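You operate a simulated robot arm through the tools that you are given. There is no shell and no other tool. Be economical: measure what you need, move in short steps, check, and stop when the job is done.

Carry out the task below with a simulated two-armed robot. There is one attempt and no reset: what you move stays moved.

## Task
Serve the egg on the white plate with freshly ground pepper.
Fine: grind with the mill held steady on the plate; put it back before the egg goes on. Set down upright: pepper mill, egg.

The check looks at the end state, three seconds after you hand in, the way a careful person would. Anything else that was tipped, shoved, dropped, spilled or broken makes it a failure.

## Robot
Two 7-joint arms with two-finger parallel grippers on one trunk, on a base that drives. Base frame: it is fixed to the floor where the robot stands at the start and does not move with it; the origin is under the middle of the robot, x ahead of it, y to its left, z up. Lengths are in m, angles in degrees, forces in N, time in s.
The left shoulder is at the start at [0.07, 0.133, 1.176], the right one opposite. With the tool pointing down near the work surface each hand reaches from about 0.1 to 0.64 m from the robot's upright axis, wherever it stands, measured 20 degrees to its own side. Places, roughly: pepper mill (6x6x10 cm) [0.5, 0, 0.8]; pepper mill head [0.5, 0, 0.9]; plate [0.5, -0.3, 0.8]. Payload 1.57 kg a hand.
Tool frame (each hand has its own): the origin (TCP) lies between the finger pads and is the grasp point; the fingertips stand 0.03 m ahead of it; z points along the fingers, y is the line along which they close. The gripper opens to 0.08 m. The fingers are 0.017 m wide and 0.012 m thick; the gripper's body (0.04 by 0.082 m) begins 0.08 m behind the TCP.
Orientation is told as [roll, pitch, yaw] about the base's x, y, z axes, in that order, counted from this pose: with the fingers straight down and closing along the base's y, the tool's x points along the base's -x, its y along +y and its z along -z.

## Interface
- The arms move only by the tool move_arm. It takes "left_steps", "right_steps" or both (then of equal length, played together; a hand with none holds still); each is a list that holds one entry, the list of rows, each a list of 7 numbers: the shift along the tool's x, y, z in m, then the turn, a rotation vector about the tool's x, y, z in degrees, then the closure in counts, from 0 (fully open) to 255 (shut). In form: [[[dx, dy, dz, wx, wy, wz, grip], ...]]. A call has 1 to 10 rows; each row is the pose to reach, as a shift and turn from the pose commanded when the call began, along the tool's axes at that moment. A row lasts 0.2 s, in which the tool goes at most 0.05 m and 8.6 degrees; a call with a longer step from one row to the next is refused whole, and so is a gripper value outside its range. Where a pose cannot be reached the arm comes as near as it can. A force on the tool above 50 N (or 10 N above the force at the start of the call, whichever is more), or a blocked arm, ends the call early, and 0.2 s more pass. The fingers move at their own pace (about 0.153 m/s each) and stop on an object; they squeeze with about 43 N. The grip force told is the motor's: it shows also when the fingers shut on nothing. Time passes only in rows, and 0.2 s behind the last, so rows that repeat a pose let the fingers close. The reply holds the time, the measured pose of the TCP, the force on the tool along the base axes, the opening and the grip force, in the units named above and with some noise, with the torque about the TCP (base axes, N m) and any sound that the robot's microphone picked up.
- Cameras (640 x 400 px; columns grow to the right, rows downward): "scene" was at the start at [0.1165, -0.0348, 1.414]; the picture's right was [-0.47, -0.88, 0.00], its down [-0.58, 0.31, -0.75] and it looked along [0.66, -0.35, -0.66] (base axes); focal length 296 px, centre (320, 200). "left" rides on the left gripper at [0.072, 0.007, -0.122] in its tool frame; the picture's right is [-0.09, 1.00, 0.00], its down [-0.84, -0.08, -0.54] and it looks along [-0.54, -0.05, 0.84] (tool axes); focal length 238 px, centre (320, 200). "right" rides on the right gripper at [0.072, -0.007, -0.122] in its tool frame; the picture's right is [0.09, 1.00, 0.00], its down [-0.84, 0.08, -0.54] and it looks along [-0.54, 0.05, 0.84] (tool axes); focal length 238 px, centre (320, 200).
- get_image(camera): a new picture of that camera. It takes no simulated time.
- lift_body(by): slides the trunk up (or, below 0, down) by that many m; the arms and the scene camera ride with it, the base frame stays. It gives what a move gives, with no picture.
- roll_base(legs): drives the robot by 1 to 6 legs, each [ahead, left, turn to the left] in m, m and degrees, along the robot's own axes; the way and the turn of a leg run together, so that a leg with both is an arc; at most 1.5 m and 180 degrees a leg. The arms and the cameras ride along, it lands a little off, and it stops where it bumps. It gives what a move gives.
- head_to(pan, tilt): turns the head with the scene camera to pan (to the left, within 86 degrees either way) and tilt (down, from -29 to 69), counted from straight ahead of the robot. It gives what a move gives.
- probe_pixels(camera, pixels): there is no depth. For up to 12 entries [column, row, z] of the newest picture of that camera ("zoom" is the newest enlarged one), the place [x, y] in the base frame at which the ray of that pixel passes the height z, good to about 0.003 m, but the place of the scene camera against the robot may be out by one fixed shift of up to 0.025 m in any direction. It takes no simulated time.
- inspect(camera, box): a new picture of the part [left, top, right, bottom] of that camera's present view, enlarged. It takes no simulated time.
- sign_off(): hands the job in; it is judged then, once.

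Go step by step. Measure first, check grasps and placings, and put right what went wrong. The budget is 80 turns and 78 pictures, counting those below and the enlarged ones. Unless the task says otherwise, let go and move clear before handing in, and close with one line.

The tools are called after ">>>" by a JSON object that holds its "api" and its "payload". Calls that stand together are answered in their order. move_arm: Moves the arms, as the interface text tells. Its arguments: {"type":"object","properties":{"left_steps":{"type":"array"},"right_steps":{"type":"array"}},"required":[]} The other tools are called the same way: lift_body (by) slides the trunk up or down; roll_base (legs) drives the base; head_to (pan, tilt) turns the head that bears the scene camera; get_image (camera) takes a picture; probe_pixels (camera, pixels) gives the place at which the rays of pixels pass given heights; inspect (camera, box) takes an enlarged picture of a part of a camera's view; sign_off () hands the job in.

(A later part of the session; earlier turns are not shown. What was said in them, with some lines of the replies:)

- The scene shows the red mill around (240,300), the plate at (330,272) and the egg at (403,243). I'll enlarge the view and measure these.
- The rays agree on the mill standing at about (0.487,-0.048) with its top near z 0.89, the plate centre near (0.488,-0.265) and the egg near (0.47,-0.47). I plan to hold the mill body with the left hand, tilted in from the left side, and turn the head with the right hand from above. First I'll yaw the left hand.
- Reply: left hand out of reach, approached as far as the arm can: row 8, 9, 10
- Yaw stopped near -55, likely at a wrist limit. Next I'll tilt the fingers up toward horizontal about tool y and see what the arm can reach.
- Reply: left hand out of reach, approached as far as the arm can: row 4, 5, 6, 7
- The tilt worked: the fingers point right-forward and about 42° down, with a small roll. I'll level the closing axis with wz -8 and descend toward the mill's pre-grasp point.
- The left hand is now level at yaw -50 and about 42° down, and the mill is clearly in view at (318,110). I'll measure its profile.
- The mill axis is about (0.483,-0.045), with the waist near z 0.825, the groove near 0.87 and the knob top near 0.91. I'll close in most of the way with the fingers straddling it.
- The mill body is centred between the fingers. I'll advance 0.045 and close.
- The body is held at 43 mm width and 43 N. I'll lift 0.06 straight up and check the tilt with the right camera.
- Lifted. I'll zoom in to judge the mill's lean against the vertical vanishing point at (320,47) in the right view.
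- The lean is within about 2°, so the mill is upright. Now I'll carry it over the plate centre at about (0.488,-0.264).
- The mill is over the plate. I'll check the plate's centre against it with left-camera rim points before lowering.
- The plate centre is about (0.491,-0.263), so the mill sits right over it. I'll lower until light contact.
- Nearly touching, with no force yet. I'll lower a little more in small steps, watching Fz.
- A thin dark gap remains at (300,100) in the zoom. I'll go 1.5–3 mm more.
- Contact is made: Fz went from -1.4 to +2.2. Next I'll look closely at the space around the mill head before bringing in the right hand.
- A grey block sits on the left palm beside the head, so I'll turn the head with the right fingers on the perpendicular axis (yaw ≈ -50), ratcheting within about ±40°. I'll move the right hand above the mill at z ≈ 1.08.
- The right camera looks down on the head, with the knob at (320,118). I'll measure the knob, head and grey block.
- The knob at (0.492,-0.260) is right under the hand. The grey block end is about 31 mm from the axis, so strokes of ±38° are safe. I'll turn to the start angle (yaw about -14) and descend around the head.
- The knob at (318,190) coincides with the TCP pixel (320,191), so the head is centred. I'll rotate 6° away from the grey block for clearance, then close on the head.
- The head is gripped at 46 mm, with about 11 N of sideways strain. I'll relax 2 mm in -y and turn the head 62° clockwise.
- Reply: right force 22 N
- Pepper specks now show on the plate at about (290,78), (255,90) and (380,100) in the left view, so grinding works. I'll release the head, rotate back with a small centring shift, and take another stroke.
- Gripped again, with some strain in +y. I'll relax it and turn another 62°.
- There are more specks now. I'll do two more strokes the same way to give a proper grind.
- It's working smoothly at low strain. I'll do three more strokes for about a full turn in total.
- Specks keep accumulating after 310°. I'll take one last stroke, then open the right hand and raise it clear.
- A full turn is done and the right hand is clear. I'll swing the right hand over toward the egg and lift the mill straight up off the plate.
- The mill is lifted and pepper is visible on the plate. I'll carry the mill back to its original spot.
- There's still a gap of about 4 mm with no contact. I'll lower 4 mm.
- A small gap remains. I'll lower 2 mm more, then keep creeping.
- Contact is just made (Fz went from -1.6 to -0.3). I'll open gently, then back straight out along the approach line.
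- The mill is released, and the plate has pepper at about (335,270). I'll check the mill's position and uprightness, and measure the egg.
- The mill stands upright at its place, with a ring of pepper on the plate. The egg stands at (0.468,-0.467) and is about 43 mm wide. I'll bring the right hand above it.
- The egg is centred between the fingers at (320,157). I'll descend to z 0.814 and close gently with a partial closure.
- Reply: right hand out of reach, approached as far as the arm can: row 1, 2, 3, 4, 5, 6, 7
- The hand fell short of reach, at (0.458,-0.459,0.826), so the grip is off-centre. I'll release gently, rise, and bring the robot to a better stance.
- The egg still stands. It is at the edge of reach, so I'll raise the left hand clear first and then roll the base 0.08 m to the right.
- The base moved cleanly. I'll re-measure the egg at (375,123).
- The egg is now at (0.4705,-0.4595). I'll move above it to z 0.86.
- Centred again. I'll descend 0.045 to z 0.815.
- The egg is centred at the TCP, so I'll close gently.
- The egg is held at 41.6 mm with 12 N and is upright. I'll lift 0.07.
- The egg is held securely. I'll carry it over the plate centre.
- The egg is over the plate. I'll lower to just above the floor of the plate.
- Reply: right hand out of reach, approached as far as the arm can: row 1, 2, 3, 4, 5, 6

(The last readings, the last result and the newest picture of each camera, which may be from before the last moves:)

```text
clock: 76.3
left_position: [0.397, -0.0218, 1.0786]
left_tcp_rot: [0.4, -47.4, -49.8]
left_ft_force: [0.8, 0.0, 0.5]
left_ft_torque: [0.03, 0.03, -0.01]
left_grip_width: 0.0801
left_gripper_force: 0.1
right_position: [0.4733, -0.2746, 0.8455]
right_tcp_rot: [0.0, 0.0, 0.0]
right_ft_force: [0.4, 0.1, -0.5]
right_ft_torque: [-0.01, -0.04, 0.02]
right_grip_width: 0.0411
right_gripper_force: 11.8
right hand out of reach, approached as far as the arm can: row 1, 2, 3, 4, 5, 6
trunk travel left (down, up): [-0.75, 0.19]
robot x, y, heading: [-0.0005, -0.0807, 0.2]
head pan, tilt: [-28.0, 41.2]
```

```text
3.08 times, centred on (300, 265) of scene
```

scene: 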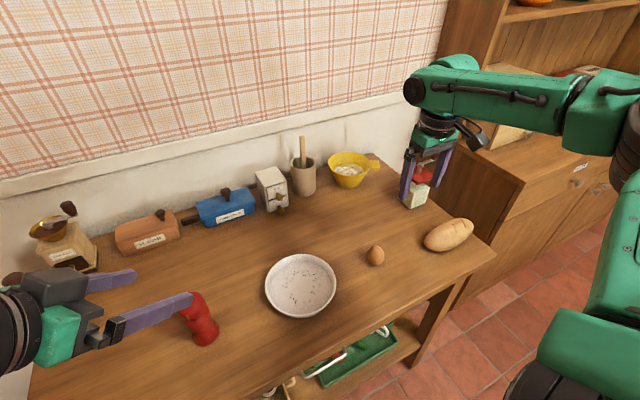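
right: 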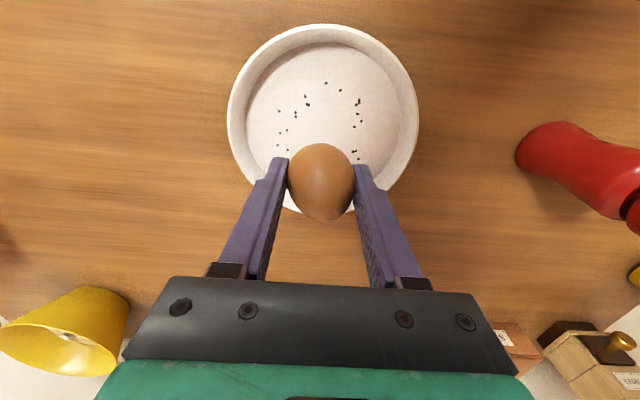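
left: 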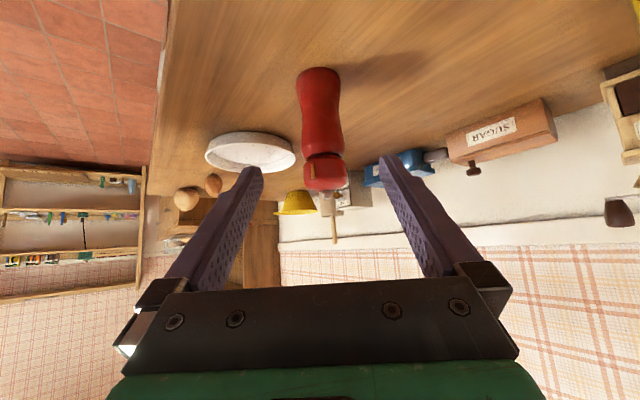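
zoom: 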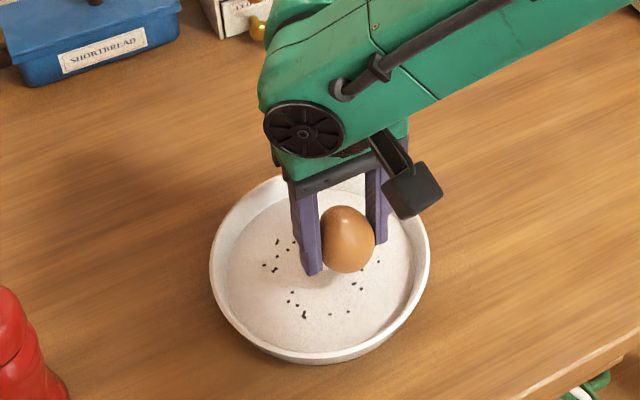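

The arm stops short at z 0.8455, but the egg is still held. I'll re-centre at z 0.885, which is reachable, and lower the whole trunk instead.

>>> {"api": "move_arm", "payload": {"right_steps": [[[-0.004, 0.003, -0.01, 0, 0, 0, 135], [-0.009, 0.006, -0.02, 0, 0, 0, 135], [-0.013, 0.009, -0.03, 0, 0, 0, 135], [-0.017, 0.012, -0.039, 0, 0, 0, 135], [-0.017, 0.012, -0.039, 0, 0, 0, 135]]]}}

>>> {"api": "lift_body", "payload": {"by": -0.04}}

>>> {"api": "get_image", "payload": {"camera": "right"}}

```text
clock: 77.5
left_position: [0.3977, -0.0202, 1.0773]
left_tcp_rot: [0.2, -47.4, -49.7]
left_ft_force: [0.2, -0.3, -0.3]
left_ft_torque: [-0.02, -0.01, 0.01]
left_grip_width: 0.0798
left_gripper_force: 0.2
right_position: [0.49, -0.2625, 0.8863]
right_tcp_rot: [-0.1, -0.1, 0.1]
right_ft_force: [-0.5, -0.5, -0.7]
right_ft_torque: [0.04, 0.03, 0.03]
right_grip_width: 0.0412
right_gripper_force: 11.9
trunk travel left (down, up): [-0.75, 0.19]
robot x, y, heading: [-0.0043, -0.0799, -0.0]
head pan, tilt: [-28.0, 41.2]
```

```text
clock: 78.3
left_position: [0.3971, -0.0215, 1.0368]
left_tcp_rot: [0.3, -47.4, -49.8]
left_ft_force: [0.5, 0.1, 0.8]
left_ft_torque: [0.01, -0.03, -0.04]
left_grip_width: 0.08
left_gripper_force: 0.1
right_position: [0.4895, -0.2638, 0.8452]
right_tcp_rot: [0.0, 0.0, 0.1]
right_ft_force: [-0.5, -0.2, -0.1]
right_ft_torque: [0.01, 0.03, 0.01]
right_grip_width: 0.041
right_gripper_force: 11.9
trunk travel left (down, up): [-0.71, 0.23]
robot x, y, heading: [-0.0005, -0.0784, 0.1]
head pan, tilt: [-28.0, 41.2]
```

```text
14 pictures are left
```

right: 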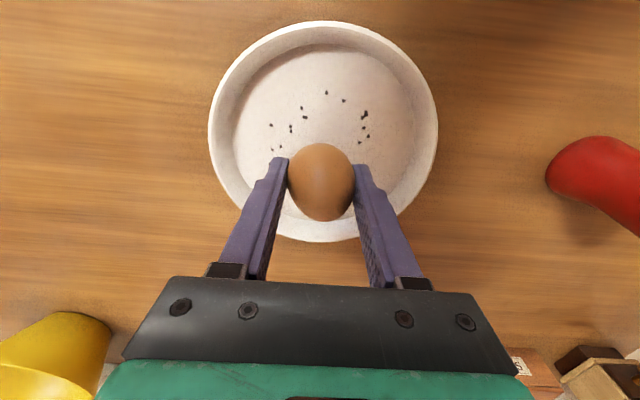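

Trunk lowering works, and the TCP is at 0.845 over the plate centre. I'll lower 0.023 more.

>>> {"api": "lift_body", "payload": {"by": -0.023}}

>>> {"api": "inspect", "payload": {"camera": "scene", "box": [220, 180, 380, 310]}}

```text
clock: 79.0
left_position: [0.3975, -0.0216, 1.0144]
left_tcp_rot: [0.3, -47.4, -49.8]
left_ft_force: [0.1, 0.4, 0.8]
left_ft_torque: [0.02, -0.01, -0.02]
left_grip_width: 0.0798
left_gripper_force: 0.1
right_position: [0.4889, -0.2637, 0.8224]
right_tcp_rot: [0.0, 0.0, 0.1]
right_ft_force: [-0.4, -0.4, -0.6]
right_ft_torque: [-0.01, -0.01, 0.04]
right_grip_width: 0.0414
right_gripper_force: 12.2
trunk travel left (down, up): [-0.687, 0.253]
robot x, y, heading: [-0.0016, -0.0804, 0.0]
head pan, tilt: [-28.0, 41.2]
```

```text
3.08 times, centred on (300, 245) of scene
```

zoom: 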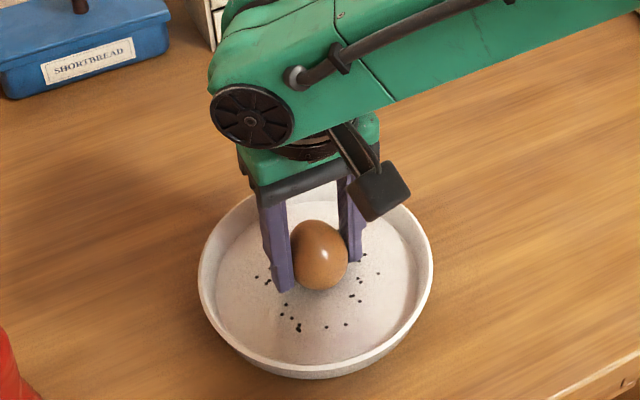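

No contact yet. I'll creep down 2 mm, then 1.5 mm, watching Fz.

>>> {"api": "lift_body", "payload": {"by": -0.002}}

>>> {"api": "lift_body", "payload": {"by": -0.0015}}

>>> {"api": "inspect", "payload": {"camera": "right", "box": [220, 90, 420, 240]}}

```text
clock: 79.5
left_position: [0.3973, -0.022, 1.0132]
left_tcp_rot: [0.4, -47.3, -49.8]
left_ft_force: [0.2, 0.0, 0.7]
left_ft_torque: [0.01, 0.02, -0.02]
left_grip_width: 0.0802
left_gripper_force: 0.0
right_position: [0.4891, -0.2633, 0.8206]
right_tcp_rot: [0.0, 0.0, 0.1]
right_ft_force: [-0.1, 0.2, 0.2]
right_ft_torque: [0.02, 0.0, -0.02]
right_grip_width: 0.0412
right_gripper_force: 11.9
trunk travel left (down, up): [-0.685, 0.255]
robot x, y, heading: [0.0017, -0.0814, -0.0]
head pan, tilt: [-28.0, 41.2]
```

```text
clock: 80.0
left_position: [0.3958, -0.0221, 1.0111]
left_tcp_rot: [0.4, -47.5, -49.8]
left_ft_force: [-0.6, 0.7, 0.0]
left_ft_torque: [-0.01, -0.01, 0.01]
left_grip_width: 0.08
left_gripper_force: 0.1
right_position: [0.4894, -0.2623, 0.8202]
right_tcp_rot: [0.0, -0.2, 0.1]
right_ft_force: [-0.7, 0.0, 7.5]
right_ft_torque: [0.03, -0.03, 0.0]
right_grip_width: 0.0411
right_gripper_force: 11.9
trunk travel left (down, up): [-0.684, 0.256]
robot x, y, heading: [0.0008, -0.0814, -0.2]
head pan, tilt: [-28.0, 41.2]
```

```text
2.67 times, centred on (320, 165) of right
```

zoom: 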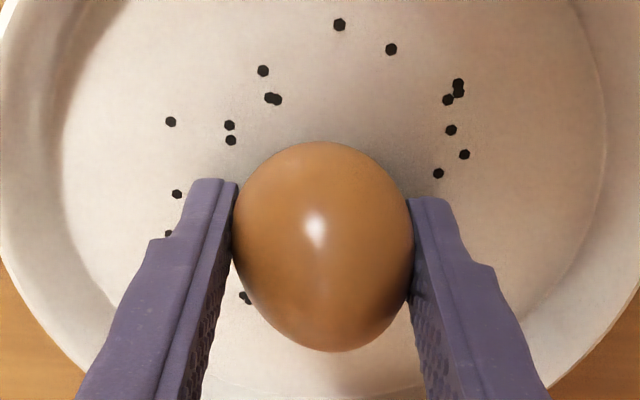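

Contact at Fz +7.5. I'll ease up 1 mm and open slowly.

>>> {"api": "lift_body", "payload": {"by": 0.001}}

>>> {"api": "move_arm", "payload": {"right_steps": [[[0, 0, 0, 0, 0, 0, 128], [0, 0, 0, 0, 0, 0, 122], [0, 0, 0, 0, 0, 0, 116], [0, 0, 0, 0, 0, 0, 105], [0, 0, 0, 0, 0, 0, 80], [0, 0, 0, 0, 0, 0, 40], [0, 0, 0, 0, 0, 0, 20], [0, 0, 0, 0, 0, 0, 20]]]}}

>>> {"api": "get_image", "payload": {"camera": "right"}}

```text
clock: 80.5
left_position: [0.3967, -0.0221, 1.0132]
left_tcp_rot: [0.3, -47.5, -49.9]
left_ft_force: [-0.5, 0.4, 1.2]
left_ft_torque: [-0.01, 0.01, 0.03]
left_grip_width: 0.0801
left_gripper_force: 0.1
right_position: [0.4896, -0.2633, 0.8204]
right_tcp_rot: [0.0, -0.1, 0.0]
right_ft_force: [1.8, -0.3, 5.1]
right_ft_torque: [0.03, -0.06, -0.03]
right_grip_width: 0.041
right_gripper_force: 11.8
trunk travel left (down, up): [-0.685, 0.255]
robot x, y, heading: [-0.0011, -0.078, -0.2]
head pan, tilt: [-28.0, 41.2]
```

```text
clock: 82.3
left_position: [0.3975, -0.0222, 1.0135]
left_tcp_rot: [0.2, -47.4, -49.9]
left_ft_force: [0.1, -0.2, 0.0]
left_ft_torque: [0.03, -0.01, 0.02]
left_grip_width: 0.0802
left_gripper_force: 0.0
right_position: [0.4902, -0.2633, 0.8199]
right_tcp_rot: [0.1, 0.0, 0.1]
right_ft_force: [-0.6, 0.3, 1.4]
right_ft_torque: [-0.02, 0.01, -0.01]
right_grip_width: 0.0736
right_gripper_force: 0.2
trunk travel left (down, up): [-0.685, 0.255]
robot x, y, heading: [-0.0018, -0.0801, -0.0]
head pan, tilt: [-28.0, 41.2]
```

```text
11 pictures are left
```

right: 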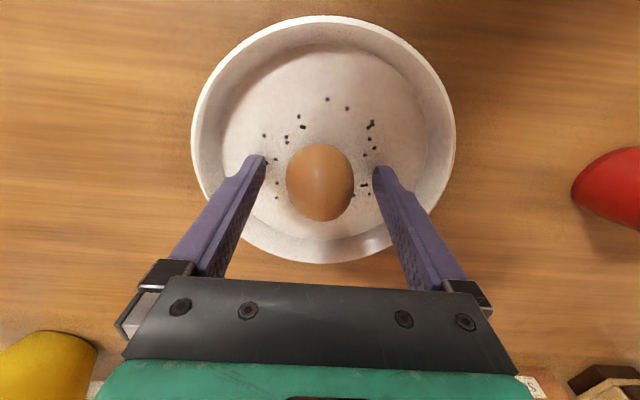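

The egg stands on its own at (320,182) with the fingers clear. I'll raise the hand straight up by the trunk and look.

>>> {"api": "lift_body", "payload": {"by": 0.1}}

>>> {"api": "move_arm", "payload": {"right_steps": [[[0, 0, -0.03, 0, 0, 0, 20], [0, 0, -0.06, 0, 0, 0, 20], [0, -0.03, -0.08, 0, 0, 0, 20], [0, -0.07, -0.09, 0, 0, 0, 20], [0, -0.11, -0.09, 0, 0, 0, 20], [0, -0.15, -0.09, 0, 0, 0, 20]]]}}

>>> {"api": "get_image", "payload": {"camera": "scene"}}

>>> {"api": "get_image", "payload": {"camera": "right"}}

```text
clock: 83.7
left_position: [0.3968, -0.0212, 1.1119]
left_tcp_rot: [0.3, -47.4, -49.9]
left_ft_force: [0.2, 0.7, -0.4]
left_ft_torque: [0.0, -0.02, 0.01]
left_grip_width: 0.0801
left_gripper_force: 0.0
right_position: [0.4907, -0.2627, 0.9203]
right_tcp_rot: [0.0, -0.1, 0.1]
right_ft_force: [-0.7, 0.8, 0.2]
right_ft_torque: [0.01, -0.01, 0.02]
right_grip_width: 0.0739
right_gripper_force: 0.0
trunk travel left (down, up): [-0.785, 0.155]
robot x, y, heading: [-0.0046, -0.0795, 0.1]
head pan, tilt: [-28.0, 41.2]
```

```text
clock: 85.0
left_position: [0.3951, -0.0234, 1.1122]
left_tcp_rot: [0.3, -47.4, -49.9]
left_ft_force: [-0.2, -0.7, -0.7]
left_ft_torque: [0.03, 0.0, 0.01]
left_grip_width: 0.0798
left_gripper_force: 0.1
right_position: [0.4895, -0.4154, 1.0098]
right_tcp_rot: [-0.1, 0.0, 0.0]
right_ft_force: [-0.4, -1.3, -0.4]
right_ft_torque: [0.03, -0.01, 0.01]
right_grip_width: 0.0739
right_gripper_force: 0.1
trunk travel left (down, up): [-0.785, 0.155]
robot x, y, heading: [0.0027, -0.0784, -0.2]
head pan, tilt: [-28.0, 41.2]
```

```text
10 pictures are left
```

scene: 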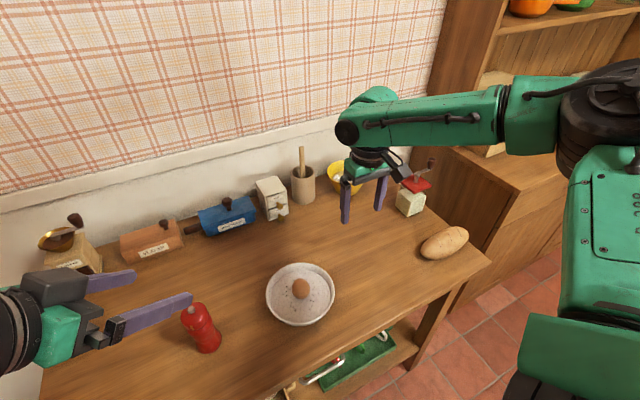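

```text
9 pictures are left
```

right: 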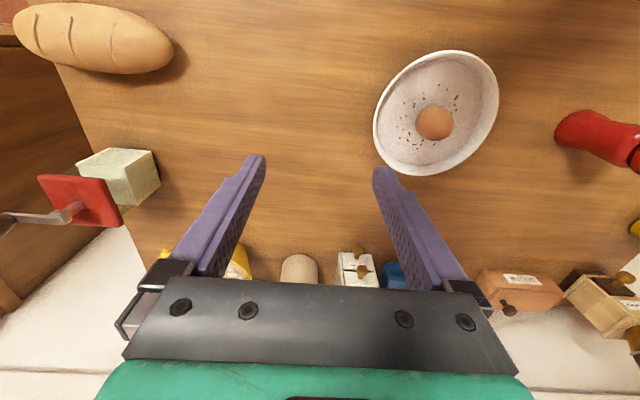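

The egg stands in the plate at (300,287) and both hands are clear. I'll take one last close look.

>>> {"api": "inspect", "payload": {"camera": "scene", "box": [160, 230, 360, 365]}}

```text
2.96 times, centred on (260, 298) of scene
```

zoom: 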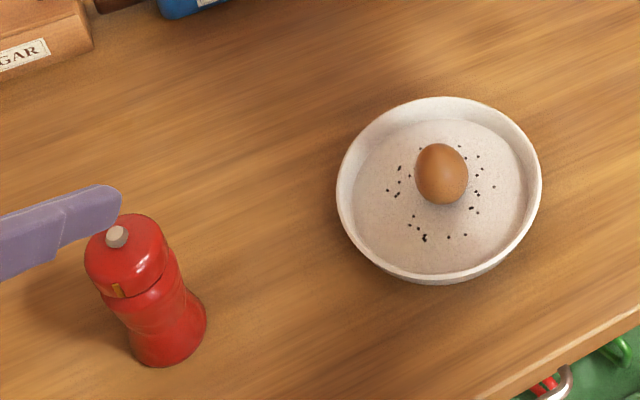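

The egg stands upright amid the pepper, the mill is upright at its place, and nothing else has moved. I'm handing in.

>>> {"api": "sign_off", "payload": {}}

```text
The job is handed in.
```

The egg is standing upright in the white plate with freshly ground pepper around it, and the mill is back upright within about 1 cm of where it started.
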